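You operate a simulated robot arm through the tools that you are given. There is no shell and no other tool. Be economical: measure what you need, move in short steps, check, and stop when the job is done.

Carry out the task below with a simulated robot arm. There is one attempt and no reset: what you move stays moved.

TASK
Shut the cabinet drawer.
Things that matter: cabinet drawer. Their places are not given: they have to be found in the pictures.

It is judged by the outcome, as a careful person would: the job done as asked, and still so three seconds after it is handed in. It fails if anything else is knocked over, pushed out of place, dropped, spilled or broken.

THE ROBOT
A 7-joint arm with a two-finger parallel gripper, fixed in place. Base frame: the origin is at the foot of the arm, x ahead of it, y to its left, z up. Lengths are in m, angles in degrees, forces in N, time in s.
Its first joint turns from -66.0 to 66.0 degrees. Payload 1.57 kg.
Tool frame: the origin (TCP) lies between the finger pads and is the grasp point; the fingertips stand 0.03 m ahead of it; z points along the fingers, y is the line along which they close. The gripper opens to 0.11 m. The fingers are 0.024 m wide and 0.012 m thick; the gripper's body (0.048 by 0.112 m) begins 0.078 m behind the TCP.
Orientation is that of the tool frame in the base frame, as a unit quaternion [x, y, z, w]. With the fingers straight down and closing along the base's y, the tool's x points along the base's -x, its y along +y and its z along -z.

THE INTERFACE
- The arm moves only by the tool send_rows. Its argument "increments" is a list of rows, each a list of 7 numbers: the opening, from 0 (shut) to 1 (fully open), then the shift along the base's x, y, z in m, then the turn, a rotation vector about the base's x, y, z in degrees. In form: [[jaw, dx, dy, dz, rx, ry, rz], ...]. A call has 1 to 10 rows; each row shifts and turns the commanded pose from where the row before left it. A row lasts 0.2 s, in which the tool goes at most 0.05 m and 8.6 degrees; a call with a longer step from one row to the next is refused whole, and so is a gripper value outside its range. A pose out of reach is approached as far as the arm can. The call stops where the force on the tool passes 40 N (or 10 N more than at its start, if that is more) or the arm is blocked; 0.2 s more then pass. The fingers move at their own pace (about 0.108 m/s each) and stop on an object; they squeeze with about 40 N. The grip force told is the motor's: it shows also when the fingers shut on nothing. Time passes only in rows, and 0.2 s behind the last, so rows that do not move let the fingers close. It gives the time, the measured TCP pose, the force on the tool (base axes), the opening and the grip force at its end, in the units of the frame above (readings bear some noise), and new pictures: "show" is both (left out), scene, wrist or none.
- Cameras (640 x 400 px; columns grow to the right, rows downward): "scene" is fixed at [0.1346, -0.3846, 1.3891]; the picture's right is [0.95, -0.32, 0.00], its down [-0.23, -0.69, -0.69] and it looks along [0.22, 0.65, -0.73] (base axes); focal length 331 px, centre (320, 200). "wrist" rides on the gripper at [-0.036, 0, -0.08] in the tool frame; the picture's right is [0.00, -1.00, 0.00], its down [0.97, 0.00, -0.24] and it looks along [0.24, 0.00, 0.97] (tool axes); focal length 218 px, centre (320, 200).
- locate(camera, pixels): there is no depth. For up to 12 entries [column, row, z] of the newest picture of that camera ("zoom" is the newest enlarged one), the place [x, y] in the base frame at which the ray of that pixel passes the height z, good to about 0.002 m. No time passes.
- enlarge(camera, box): a new picture of the part [left, top, right, bottom] of that camera's present view, enlarged. No time passes.
- finish_job(): hands the job in; it is judged then, once.

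Work in short steps. Measure before you move; look again where a grasp or a placing could have gone wrong, and mend it. You have 60 turns and 120 pictures in all, the two below and enlarged ones among them. Open the gripper and draw the arm clear of the work before you hand the job in, unless the task says otherwise; then end with one line.

The tools are called after "Emit:" by a JSON object that holds its "fn" and its "kwargs". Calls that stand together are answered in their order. send_rows: Moves the arm, as the interface text tells. Its arguments: {"type":"object","properties":{"increments":{"type":"array"},"show":{"type":"string","enum":["both","scene","wrist","none"]}},"required":["increments"]} The other tools are called the same way: locate (camera, pixels) gives the place at which the rays of pixels pass given heights; enlarge (camera, box) takes an enlarged picture of a part of a camera's view; finish_job () hands the job in.

At the start:

```text
time_s: 0.0
ee_pos: [0.4593, 0.0475, 0.9761]
tool_rot: [0.0, 1.0, 0.0, 0.0]
wrist_force: [0.6, 0.3, -0.3]
width: 0.1099
grasp_force: 0.1
```

scene: 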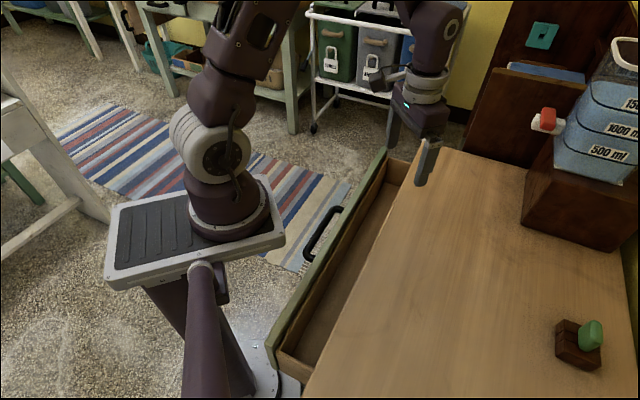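
wrist: 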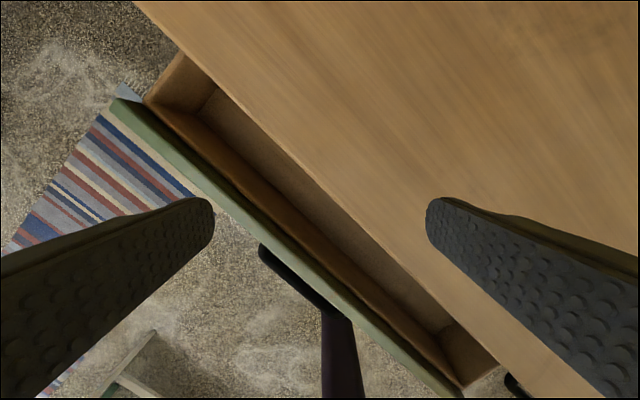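

The drawer's green front runs from about (383,150) to (268,350) in the scene, and the table edge lies to its right. I'll measure both.

Emit:
{"fn": "locate", "kwargs": {"camera": "scene", "pixels": [[383, 150, 0.69], [268, 350, 0.69], [387, 150, 0.69], [281, 345, 0.69], [418, 160, 0.715], [305, 395, 0.715], [325, 232, 0.65], [340, 208, 0.65], [305, 250, 0.65], [330, 240, 0.69]]}}

Emit:
{"fn": "locate", "kwargs": {"camera": "wrist", "pixels": [[115, 98, 0.69], [455, 397, 0.69], [262, 250, 0.65], [135, 0, 0.715], [500, 365, 0.715], [290, 258, 0.69]]}}

Emit:
{"fn": "enlarge", "kwargs": {"camera": "scene", "box": [220, 120, 460, 400]}}

```text
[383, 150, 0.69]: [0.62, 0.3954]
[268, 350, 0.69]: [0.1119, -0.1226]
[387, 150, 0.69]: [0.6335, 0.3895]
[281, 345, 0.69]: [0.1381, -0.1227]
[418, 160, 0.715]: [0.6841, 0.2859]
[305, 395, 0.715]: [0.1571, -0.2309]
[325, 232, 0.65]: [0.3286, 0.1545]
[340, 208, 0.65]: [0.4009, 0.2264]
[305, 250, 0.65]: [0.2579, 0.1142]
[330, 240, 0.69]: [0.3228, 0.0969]
```

```text
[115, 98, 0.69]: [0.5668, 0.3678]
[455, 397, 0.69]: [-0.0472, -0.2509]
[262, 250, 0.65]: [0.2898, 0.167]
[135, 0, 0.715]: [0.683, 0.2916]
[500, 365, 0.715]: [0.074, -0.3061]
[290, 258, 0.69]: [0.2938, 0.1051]
```

```text
1.43 times, centred on (340, 260) of scene
```

zoom: 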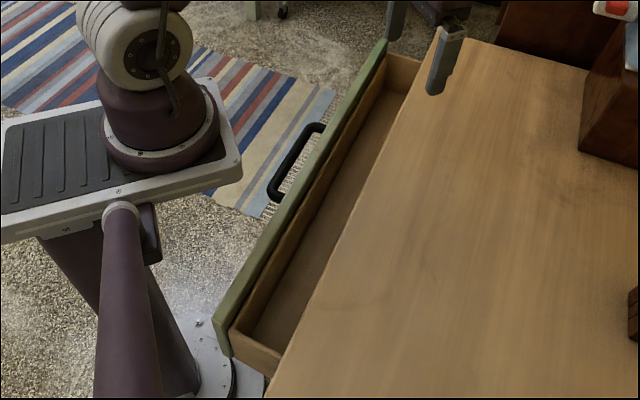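

The two views disagree at z=0.69, so the drawer may sit at a different height. I'll check the same features at several heights.

Emit:
{"fn": "locate", "kwargs": {"camera": "scene", "pixels": [[387, 156, 0.69], [387, 156, 0.75], [387, 156, 0.8], [277, 351, 0.69], [277, 351, 0.75], [277, 351, 0.8], [342, 207, 0.7], [342, 207, 0.76], [442, 148, 0.715], [442, 148, 0.82]]}}

Emit:
{"fn": "locate", "kwargs": {"camera": "wrist", "pixels": [[143, 100, 0.69], [143, 100, 0.75], [143, 100, 0.8], [460, 387, 0.69], [460, 387, 0.75], [460, 387, 0.8], [260, 248, 0.7], [260, 248, 0.76]]}}

Emit:
{"fn": "enlarge", "kwargs": {"camera": "wrist", "box": [80, 60, 560, 400]}}

Emit:
{"fn": "enlarge", "kwargs": {"camera": "scene", "box": [340, 80, 480, 180]}}

```text
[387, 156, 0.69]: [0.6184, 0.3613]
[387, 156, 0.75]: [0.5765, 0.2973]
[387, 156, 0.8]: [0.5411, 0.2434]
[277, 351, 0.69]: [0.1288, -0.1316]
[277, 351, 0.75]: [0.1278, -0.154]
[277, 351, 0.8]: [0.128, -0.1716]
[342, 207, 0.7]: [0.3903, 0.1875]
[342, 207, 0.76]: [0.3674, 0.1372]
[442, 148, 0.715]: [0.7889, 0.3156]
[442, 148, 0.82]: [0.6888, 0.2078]
```

```text
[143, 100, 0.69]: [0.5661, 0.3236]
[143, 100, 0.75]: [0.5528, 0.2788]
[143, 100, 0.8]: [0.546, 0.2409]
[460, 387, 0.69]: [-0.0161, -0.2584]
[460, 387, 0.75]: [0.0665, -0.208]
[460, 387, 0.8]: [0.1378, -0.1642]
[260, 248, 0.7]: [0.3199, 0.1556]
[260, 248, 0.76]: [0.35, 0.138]
```

```text
1.18 times, centred on (320, 230) of wrist
```

zoom: 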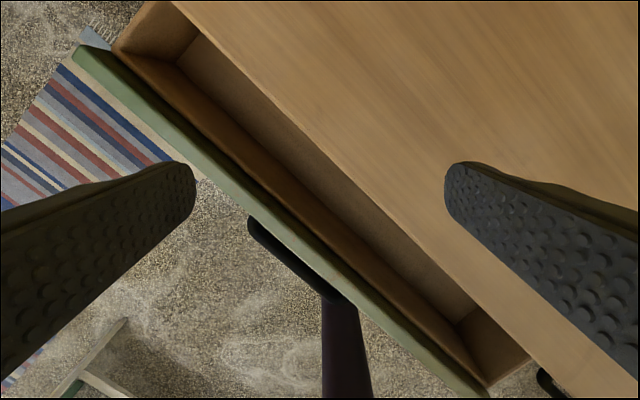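

```text
4.00 times, centred on (410, 130) of scene
```

zoom: 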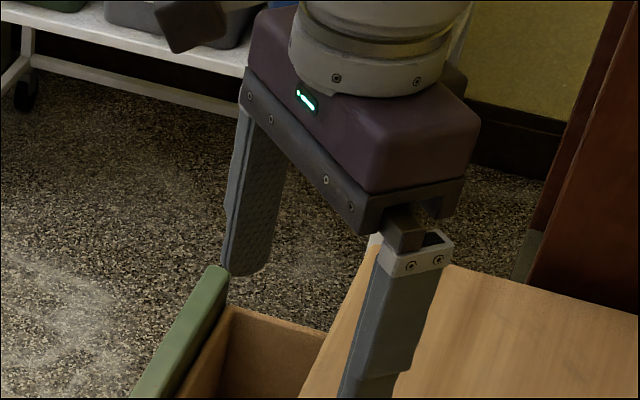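

Both views agree if the drawer's top is at z≈0.80: the inner corners come out at (0.543,0.242) and (0.13,-0.17), with the handle at z≈0.77. The front faces away along (-0.7,0.71). I'll close the fingers, turn -45° and move to a spot outside the front, past the handle's far end, staying high.

Emit:
{"fn": "send_rows", "kwargs": {"increments": [[0, -0.0143, 0.02275, 0, 0, 0, -7.5], [0, -0.0143, 0.02275, 0, 0, 0, -7.5], [0, -0.0143, 0.02275, 0, 0, 0, -7.5], [0, -0.0143, 0.02275, 0, 0, 0, -7.5], [0, -0.0143, 0.02275, 0, 0, 0, -7.5], [0, -0.0143, 0.02275, 0, 0, 0, -7.5], [0, 0, 0, 0, 0, 0, 0]]}}

```text
time_s: 1.6
ee_pos: [0.3713, 0.1852, 0.9753]
tool_rot: [0.383, 0.924, 0.0, 0.0]
wrist_force: [-0.5, 0.0, -0.3]
width: 0.0002
grasp_force: 21.2
```

scene: 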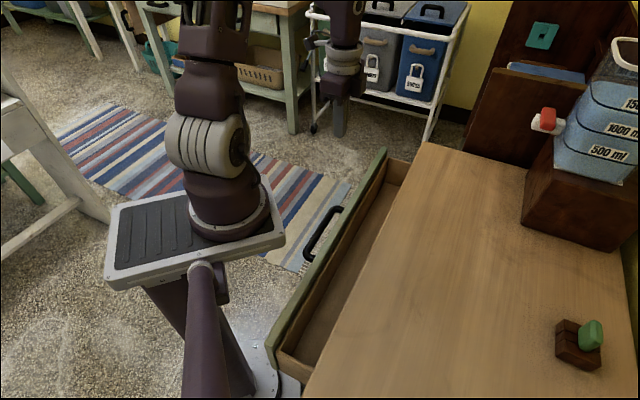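
wrist: 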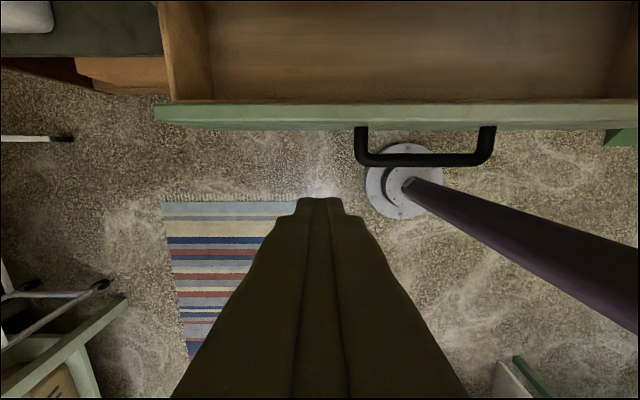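

The wrist view shows the front's bottom edge at row ~125 and the handle's near end at column ~357. I'll measure these relative to the fingers.

Emit:
{"fn": "locate", "kwargs": {"camera": "wrist", "pixels": [[318, 125, 0.8], [318, 130, 0.75], [357, 160, 0.77], [495, 160, 0.77], [155, 120, 0.8], [318, 105, 0.8]]}}

```text
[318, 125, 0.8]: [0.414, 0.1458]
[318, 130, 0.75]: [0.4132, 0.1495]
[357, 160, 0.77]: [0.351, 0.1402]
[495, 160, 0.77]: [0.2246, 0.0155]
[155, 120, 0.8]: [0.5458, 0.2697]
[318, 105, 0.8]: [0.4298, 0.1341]
```

The outer face is about 0.046 m beyond the fingers, and the handle end is 0.047 m to the side. Descending to z≈0.79.

Emit:
{"fn": "send_rows", "kwargs": {"increments": [[0, 0, 0, -0.04, 0, 0, 0], [0, 0, 0, -0.04, 0, 0, 0], [0, 0, 0, -0.04, 0, 0, 0], [0, 0, 0, -0.035, 0, 0, 0], [0, 0, 0, -0.03, 0, 0, 0], [0, 0, 0, 0, 0, 0, 0]]}}

```text
time_s: 3.0
ee_pos: [0.3724, 0.1847, 0.7907]
tool_rot: [0.382, 0.924, 0.0, -0.001]
wrist_force: [0.3, -0.4, 0.7]
width: 0.0
grasp_force: 21.2
```

scene: 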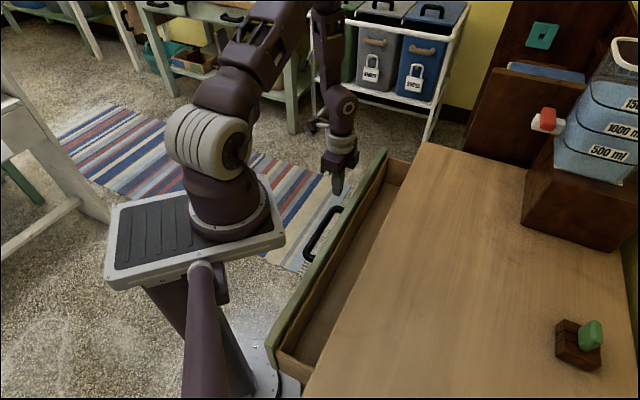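
wrist: 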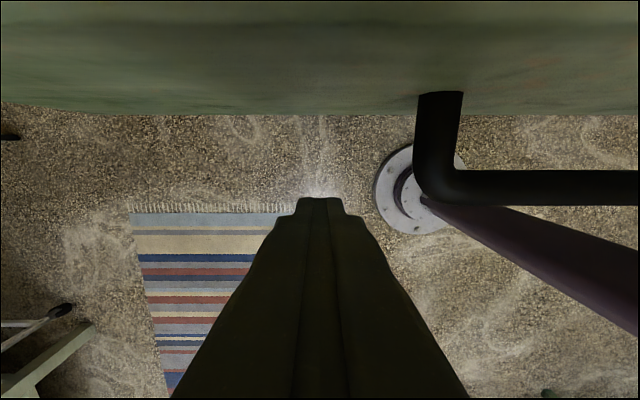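

The fingers stand outside the front, clear of the handle. I'll push along (0.707,-0.707) in 0.02 m steps, starting with 0.10 m.

Emit:
{"fn": "send_rows", "kwargs": {"increments": [[0, 0.01, -0.01, 0, 0, 0, 0], [0, 0.01, -0.01, 0, 0, 0, 0], [0, 0.01, -0.01, 0, 0, 0, 0], [0, 0.01, -0.01, 0, 0, 0, 0], [0, 0.01, -0.01, 0, 0, 0, 0], [0, 0.01, -0.01, 0, 0, 0, 0], [0, 0.01, -0.01, 0, 0, 0, 0]]}}

```text
time_s: 4.6
ee_pos: [0.4427, 0.1135, 0.79]
tool_rot: [0.382, 0.924, -0.001, 0.001]
wrist_force: [0.0, -0.4, 1.0]
width: 0.0001
grasp_force: 21.3
```

scene: 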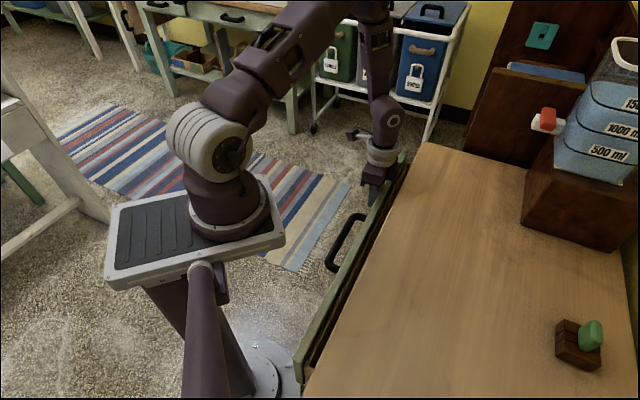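
wrist: 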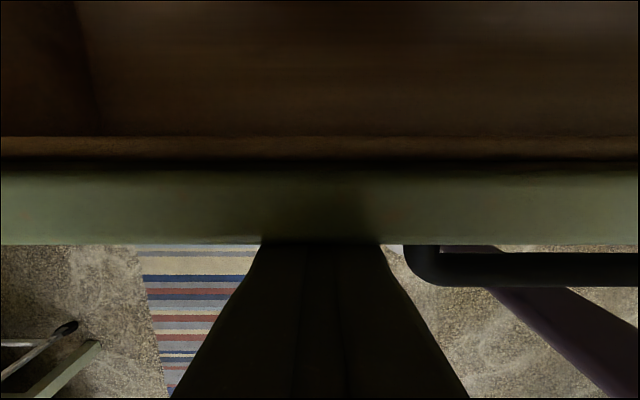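

The drawer is sliding in with almost no force, and about 0.04 m remains. I'll continue with smaller steps until it stops.

Emit:
{"fn": "send_rows", "kwargs": {"increments": [[0, 0.006, -0.006, 0, 0, 0, 0], [0, 0.006, -0.006, 0, 0, 0, 0], [0, 0.006, -0.006, 0, 0, 0, 0], [0, 0.005, -0.005, 0, 0, 0, 0], [0, 0.005, -0.005, 0, 0, 0, 0], [0, 0.005, -0.005, 0, 0, 0, 0]]}}

```text
time_s: 6.0
ee_pos: [0.4749, 0.0838, 0.7901]
tool_rot: [0.382, 0.924, 0.0, -0.001]
wrist_force: [-12.6, 8.1, 6.6]
width: 0.0
grasp_force: 21.4
```

scene: 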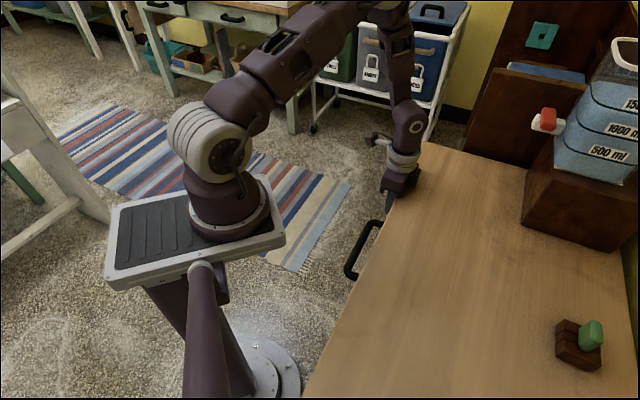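
wrist: 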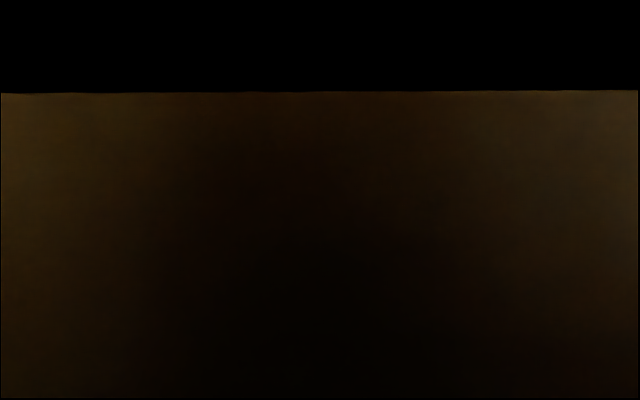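

Force is now about 15 N with the finger's face at the table-edge line, but I can't tell yet whether the drawer or the tabletop is stopping it. I'll back off and look.

Emit:
{"fn": "send_rows", "kwargs": {"increments": [[0, -0.015, 0.015, 0, 0, 0, 0], [0, -0.025, 0.025, 0, 0, 0, 0], [0, -0.025, 0.025, 0, 0, 0, 0], [0, -0.015, 0.015, 0, 0, 0, 0], [0, 0, 0, 0, 0, 0, 0]]}}

```text
time_s: 7.2
ee_pos: [0.3967, 0.1609, 0.7945]
tool_rot: [0.383, 0.924, 0.0, 0.0]
wrist_force: [-0.7, 0.1, -0.1]
width: 0.0001
grasp_force: 21.2
```

scene: 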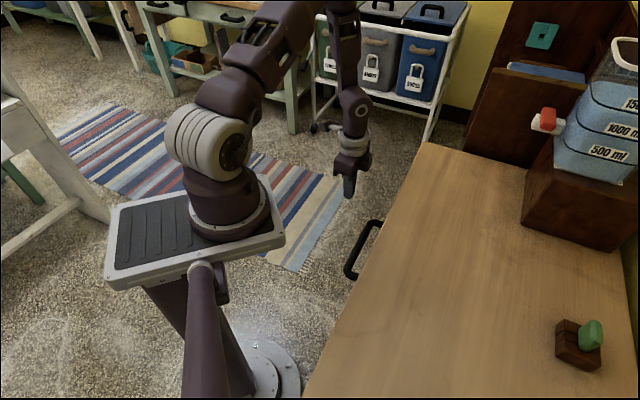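
wrist: 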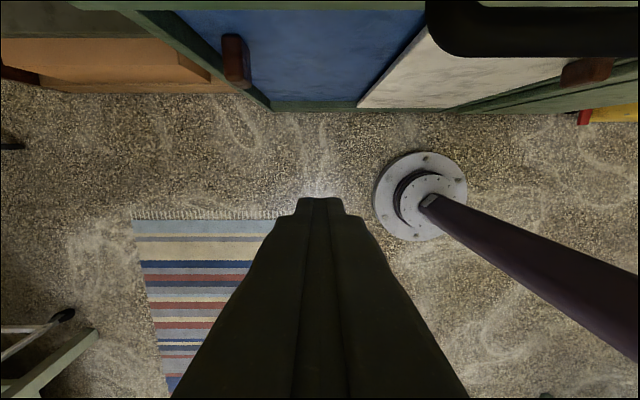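

The front isn't in view. I'll tilt the tool so the camera looks at the cabinet face, keeping clear of it.

Emit:
{"fn": "send_rows", "kwargs": {"increments": [[0, -0.004, 0.004, 0.01, -5.66, -5.66, 0], [0, -0.004, 0.004, 0.01, -5.66, -5.66, 0], [0, -0.004, 0.004, 0.01, -5.66, -5.66, 0], [0, 0, 0, 0.01, -5.66, -5.66, 0], [0, 0, 0, 0.01, -5.66, -5.66, 0], [0, 0, 0, 0, 0, 0, 0]]}}

```text
time_s: 8.6
ee_pos: [0.4206, 0.1598, 0.8373]
tool_rot: [0.382, 0.905, -0.098, 0.16]
wrist_force: [-1.3, 0.0, 0.4]
width: 0.0
grasp_force: 21.2
out of reach, approached as far as the arm can: row 2, 3, 4, 5
```

scene: 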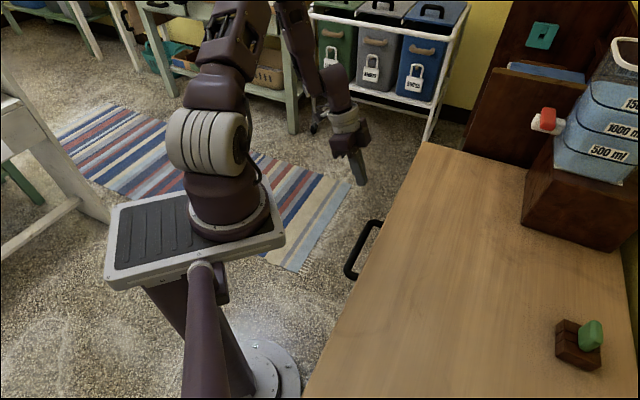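
wrist: 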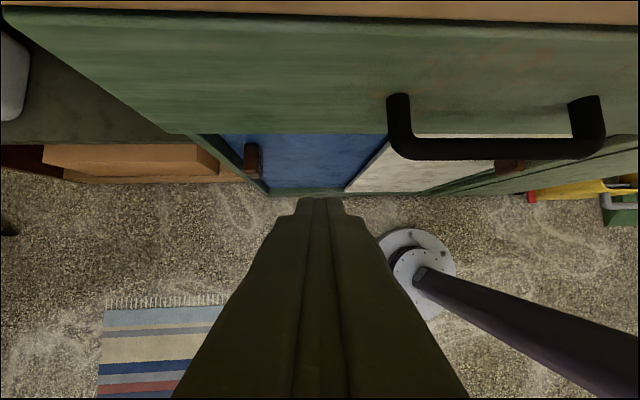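

The drawer front is now in view (rows 10–135). I'll zoom in to see whether it sits flush with the tabletop edge and the cabinet.

Emit:
{"fn": "enlarge", "kwargs": {"camera": "wrist", "box": [0, 0, 240, 150]}}

Emit:
{"fn": "enlarge", "kwargs": {"camera": "wrist", "box": [400, 0, 640, 150]}}

Emit:
{"fn": "enlarge", "kwargs": {"camera": "scene", "box": [300, 130, 480, 300]}}

Emit:
{"fn": "locate", "kwargs": {"camera": "wrist", "pixels": [[320, 22, 0.8], [320, 22, 0.82], [320, 16, 0.82], [5, 10, 0.8], [398, 150, 0.77]]}}

```text
2.67 times, centred on (120, 75) of wrist
```

zoom: 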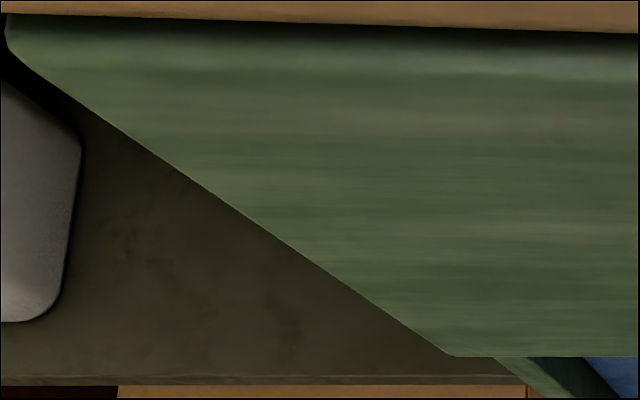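

```text
2.67 times, centred on (520, 75) of wrist
```

zoom: 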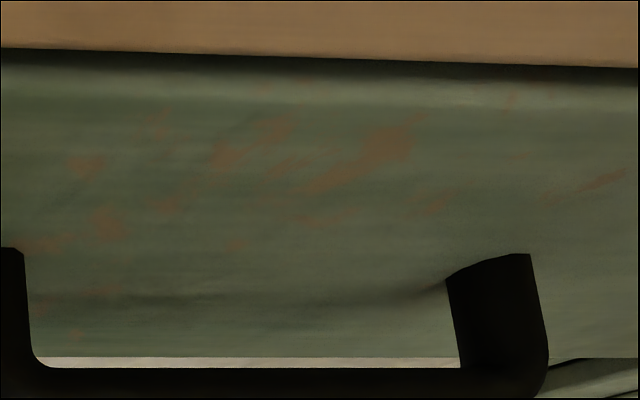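

```text
2.35 times, centred on (390, 215) of scene
```

zoom: 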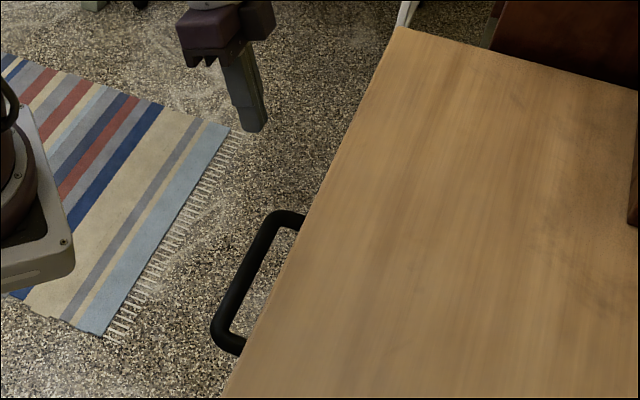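

```text
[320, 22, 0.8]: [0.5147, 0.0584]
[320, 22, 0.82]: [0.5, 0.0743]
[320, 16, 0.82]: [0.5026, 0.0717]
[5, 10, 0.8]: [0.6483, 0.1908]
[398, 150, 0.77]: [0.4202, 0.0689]
```

The handle has moved in by about 0.099 m, and the front looks flush with the tabletop edge. The finger may have been stopped by the tabletop rather than the drawer, so I'll check by pushing on the handle, which sits clear of the top. First I'll straighten the tool and move outside the handle.

Emit:
{"fn": "send_rows", "kwargs": {"increments": [[0, 0, 0, 0, 5.66, 5.66, 0], [0, 0, 0, 0, 5.66, 5.66, 0], [0, 0, 0, 0, 5.66, 5.66, 0], [0, 0, 0, 0, 5.66, 5.66, 0], [0, 0, 0, 0, 5.66, 5.66, 0], [0, -0.0062, -0.033, 0, 0, 0, 0], [0, -0.0062, -0.033, 0, 0, 0, 0], [0, -0.0062, -0.033, 0, 0, 0, 0], [0, 0, 0, 0, 0, 0, 0]]}}

```text
time_s: 10.6
ee_pos: [0.4005, 0.0582, 0.8367]
tool_rot: [0.374, 0.912, 0.035, -0.163]
wrist_force: [0.1, 0.3, -0.5]
width: 0.0
grasp_force: 20.7
```

scene: 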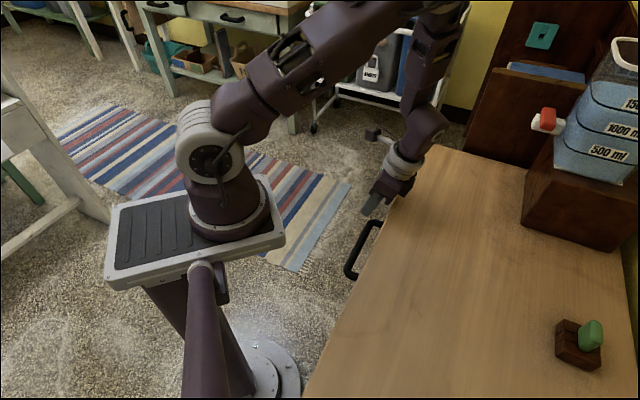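
wrist: 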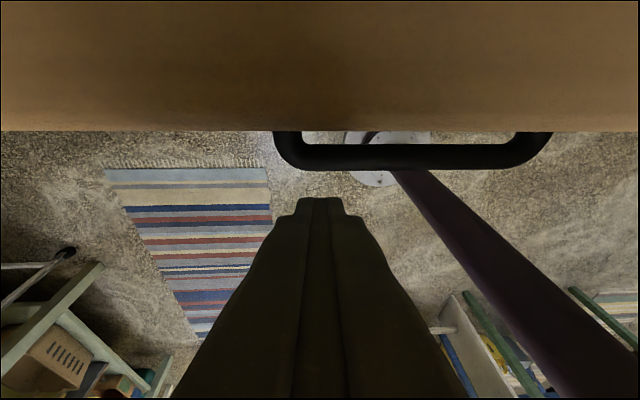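

The command had been clamped, so the tool is now tilted about 19° the other way. I'll move outward a little and rotate it back to vertical.

Emit:
{"fn": "send_rows", "kwargs": {"increments": [[0, -0.014, 0.014, 0.005, 0, 0, 0], [0, -0.014, 0.014, 0, -4.53, -4.53, 0], [0, 0, 0, 0, -4.53, -4.53, 0], [0, 0, 0, 0, -4.53, -4.53, 0], [0, 0, 0, 0, 0, 0, 0]]}}

```text
time_s: 11.8
ee_pos: [0.3758, 0.087, 0.8419]
tool_rot: [0.383, 0.923, -0.03, -0.007]
wrist_force: [-0.1, 1.0, 0.1]
width: 0.0
grasp_force: 21.7
```

scene: 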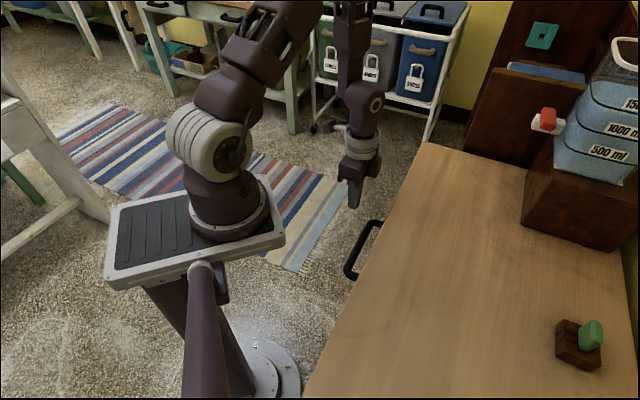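
wrist: 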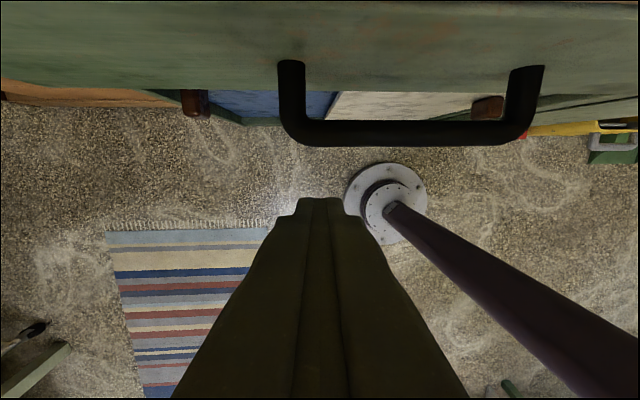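

The tool is upright and outside the handle. I'll move toward the handle's middle and descend to z≈0.78.

Emit:
{"fn": "send_rows", "kwargs": {"increments": [[0, -0.015, -0.015, 0, 0, 0, 0], [0, -0.008, -0.008, -0.01, 0, 0, 0], [0, 0, 0, -0.025, 0, 0, 0], [0, 0, 0, -0.025, 0, 0, 0], [0, 0, 0, 0, 0, 0, 0]]}}

```text
time_s: 13.0
ee_pos: [0.3518, 0.0638, 0.7824]
tool_rot: [0.384, 0.923, -0.029, -0.006]
wrist_force: [-0.2, 0.0, -0.2]
width: 0.0003
grasp_force: 21.5
```

scene: 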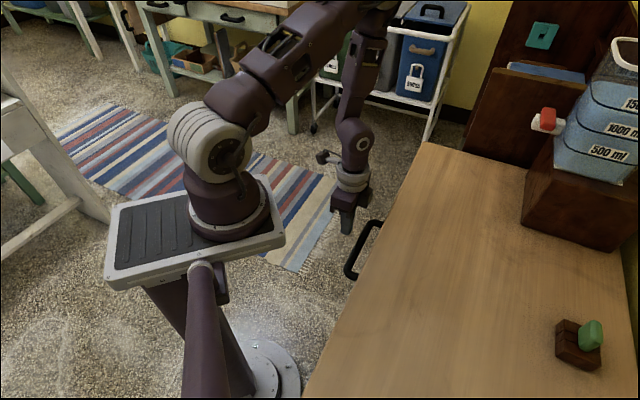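
wrist: 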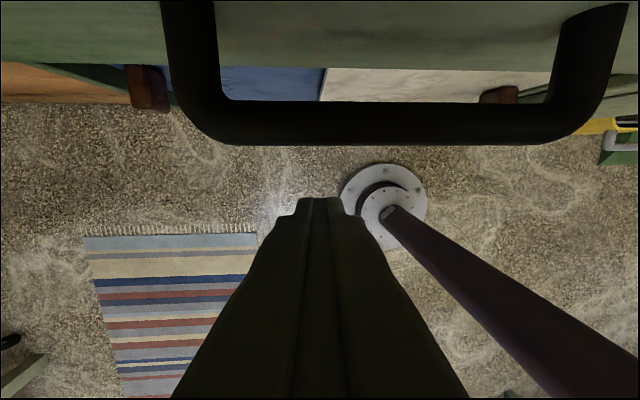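

The fingers sit just outside the handle bar, about 0.03 m short of it. I'll push in small steps.

Emit:
{"fn": "send_rows", "kwargs": {"increments": [[0, 0.008, -0.008, 0, 0, 0, 0], [0, 0.008, -0.008, 0, 0, 0, 0], [0, 0.004, -0.004, 0, 0, 0, 0], [0, 0.004, -0.004, 0, 0, 0, 0], [0, 0.004, -0.004, 0, 0, 0, 0], [0, 0.004, -0.004, 0, 0, 0, 0]]}}

```text
time_s: 14.4
ee_pos: [0.3786, 0.0381, 0.7813]
tool_rot: [0.381, 0.924, -0.029, -0.014]
wrist_force: [-3.2, 6.3, 2.9]
width: 0.0
grasp_force: 21.2
stopped in row 6: the force on the tool passed its limit (the readings are from after the stop); the commanded pose is now the measured one
```

scene: 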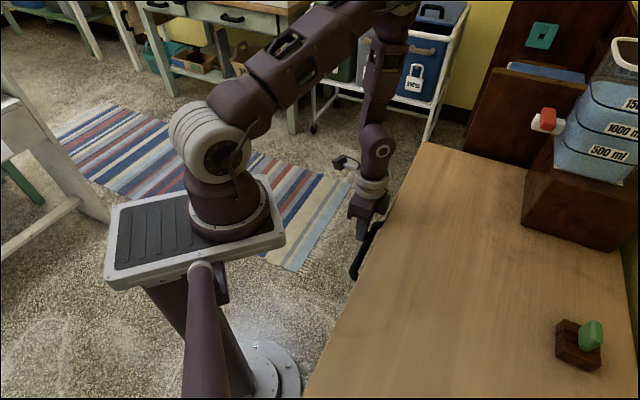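
wrist: 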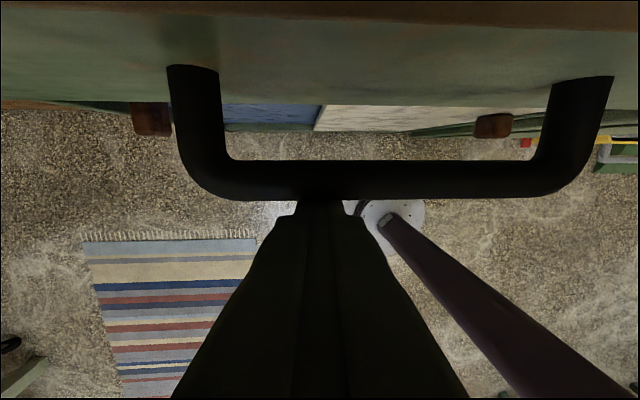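

Pushing on the handle passed 40 N with practically no further travel, so the drawer is at its hard stop. I'll back off, rise clear with the gripper open, and check.

Emit:
{"fn": "send_rows", "kwargs": {"increments": [[0, -0.012, 0.012, 0, 0, 0, 0], [0, -0.012, 0.012, 0, 0, 0, 0], [0, -0.006, 0.012, 0.03, 0, 0, 0], [0, 0, 0.02, 0.04, 0, 0, 0], [0, 0, 0.02, 0.04, 0, 0, 0], [0.5, 0, 0.02, 0.04, 0, 0, 0], [1, 0, 0, 0.02, 0, 0, 0], [1, 0, 0, 0, 0, 0, 0], [1, 0, 0, 0, 0, 0, 0]]}}

```text
time_s: 16.4
ee_pos: [0.3482, 0.1332, 0.9523]
tool_rot: [0.38, 0.924, -0.029, -0.013]
wrist_force: [0.0, 0.9, -0.1]
width: 0.1102
grasp_force: 0.1
```

scene: 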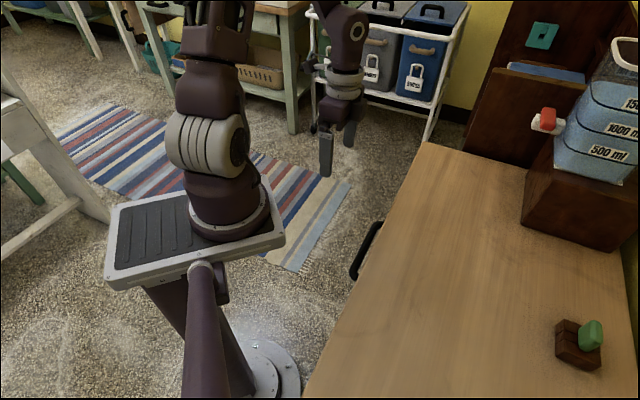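
wrist: 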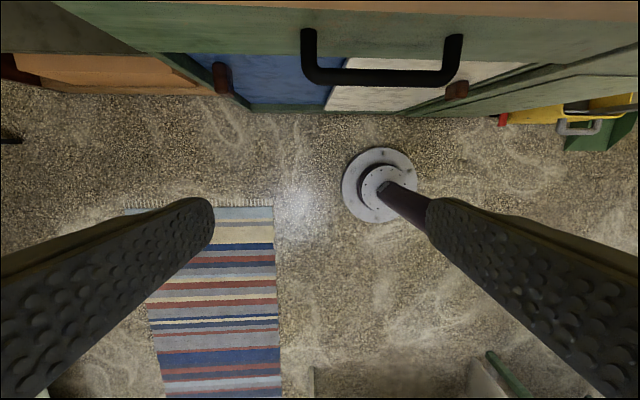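

Compared with before, the handle is slightly further in. I'll zoom to confirm there's no residual gap.

Emit:
{"fn": "enlarge", "kwargs": {"camera": "wrist", "box": [60, 0, 380, 130]}}

Emit:
{"fn": "enlarge", "kwargs": {"camera": "wrist", "box": [380, 0, 640, 130]}}

Emit:
{"fn": "locate", "kwargs": {"camera": "wrist", "pixels": [[320, 80, 0.77], [440, 83, 0.77], [385, 78, 0.77], [320, 5, 0.82]]}}

```text
2.00 times, centred on (220, 65) of wrist
```

zoom: 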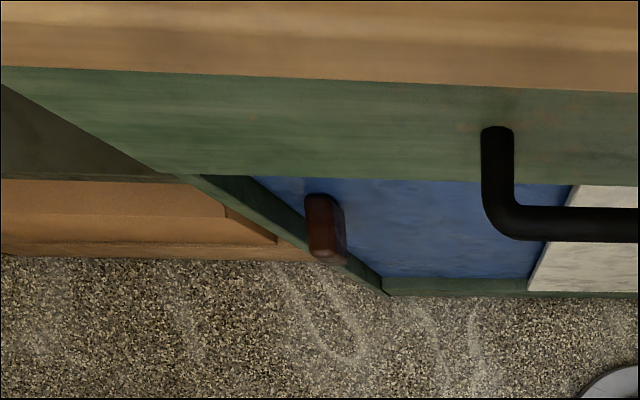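

```text
2.46 times, centred on (510, 65) of wrist
```

zoom: 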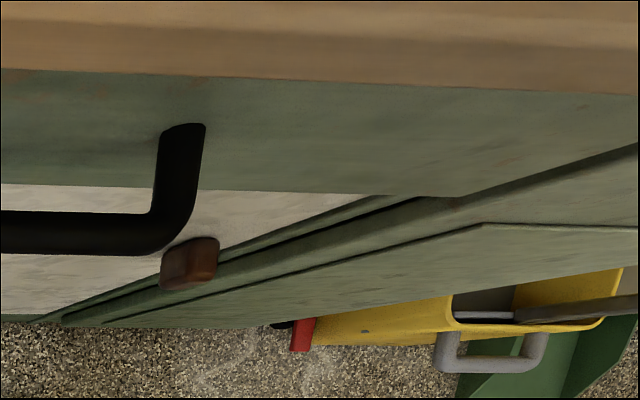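

```text
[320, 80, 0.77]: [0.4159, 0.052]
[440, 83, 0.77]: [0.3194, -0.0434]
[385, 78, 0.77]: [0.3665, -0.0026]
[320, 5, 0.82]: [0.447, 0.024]
```

The front looks flush, and the handle went in another ~0.01 m. I'll repeat the handle push once to make sure it is truly at the stop.

Emit:
{"fn": "send_rows", "kwargs": {"increments": [[0, 0, 0, 0, 0, 0, 0], [0, 0, 0, -0.01, 0, 0, 0], [0, 0, -0.02, -0.04, 0, 0, 0], [0, 0, -0.02, -0.04, 0, 0, 0], [0, 0, -0.02, -0.04, 0, 0, 0], [0, 0.004, -0.008, -0.04, 0, 0, 0], [0, 0.01, -0.01, 0, 0, 0, 0], [0, 0.006, -0.006, 0, 0, 0, 0], [0, 0.005, -0.005, 0, 0, 0, 0]], "show": "wrist"}}

Emit:
{"fn": "send_rows", "kwargs": {"increments": [[0, 0.003, -0.003, 0, 0, 0, 0], [0, 0.003, -0.003, 0, 0, 0, 0], [0, 0.003, -0.003, 0, 0, 0, 0], [0, 0.003, -0.003, 0, 0, 0, 0], [0, 0.003, -0.003, 0, 0, 0, 0]], "show": "wrist"}}

```text
time_s: 18.4
ee_pos: [0.374, 0.0452, 0.7809]
tool_rot: [0.382, 0.924, -0.028, -0.013]
wrist_force: [0.1, 0.0, -0.5]
width: 0.0
grasp_force: 21.0
```

wrist: 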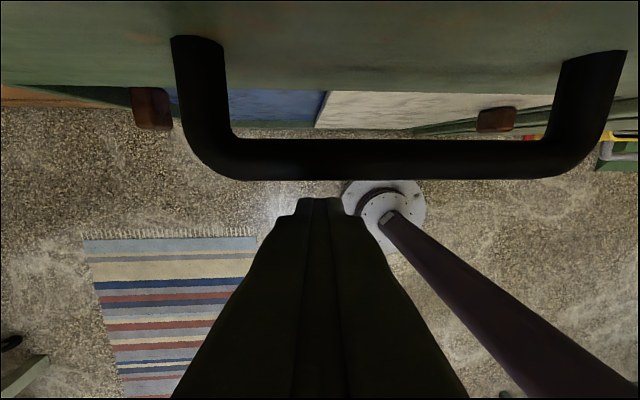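

```text
time_s: 19.4
ee_pos: [0.379, 0.038, 0.7815]
tool_rot: [0.377, 0.925, -0.029, -0.023]
wrist_force: [-1.6, 3.5, 1.3]
width: 0.0
grasp_force: 21.6
stopped in row 4: the force on the tool passed its limit (the readings are from after the stop); the commanded pose is now the measured one
```

wrist: 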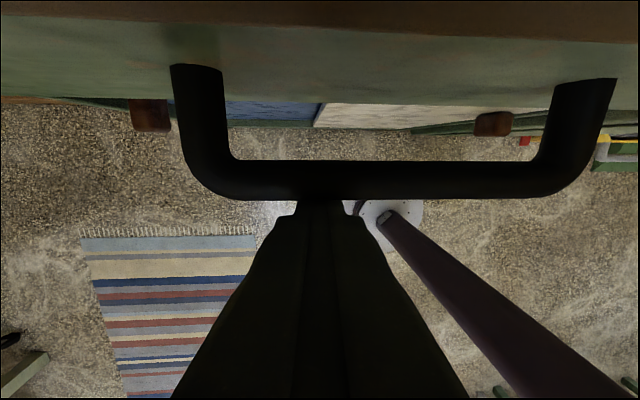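

The push stopped at the same place (0.379,0.038), so the drawer is at its hard stop. Retreating and opening the gripper.

Emit:
{"fn": "send_rows", "kwargs": {"increments": [[0, -0.012, 0.012, 0, 0, 0, 0], [0, -0.012, 0.012, 0, 0, 0, 0], [0, -0.006, 0.012, 0.03, 0, 0, 0], [0, 0, 0.02, 0.04, 0, 0, 0], [0, 0, 0.02, 0.04, 0, 0, 0], [0.5, 0, 0.02, 0.04, 0, 0, 0], [1, 0, 0, 0.02, 0, 0, 0], [1, 0, 0, 0, 0, 0, 0], [1, 0, 0, 0, 0, 0, 0]]}}

```text
time_s: 21.4
ee_pos: [0.35, 0.1339, 0.9514]
tool_rot: [0.378, 0.925, -0.028, -0.022]
wrist_force: [-0.5, -0.4, 0.6]
width: 0.1099
grasp_force: 0.0
```

scene: 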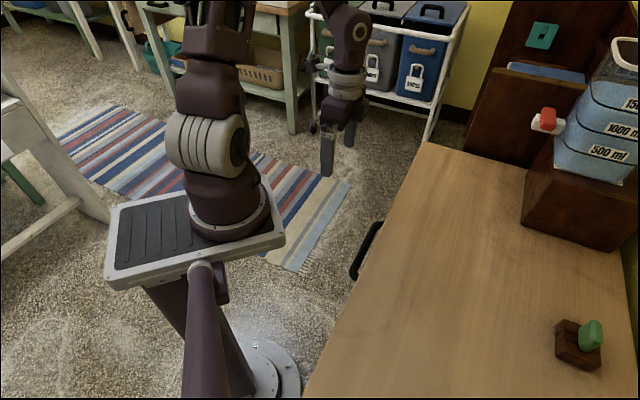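
wrist: 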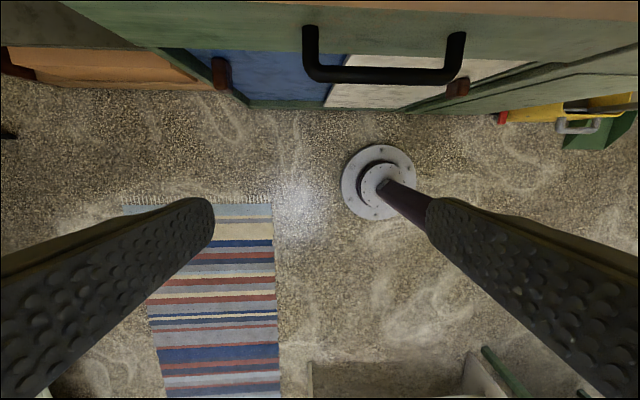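

The drawer is shut, the objects on the table haven't moved, and the arm is clear with the gripper open. Handing in.

Emit:
{"fn": "finish_job", "kwargs": {}}

```text
The job is handed in.
```

The cabinet drawer is shut: it stopped at the same point on two pushes, nothing else was moved, and the arm is clear with the gripper open.
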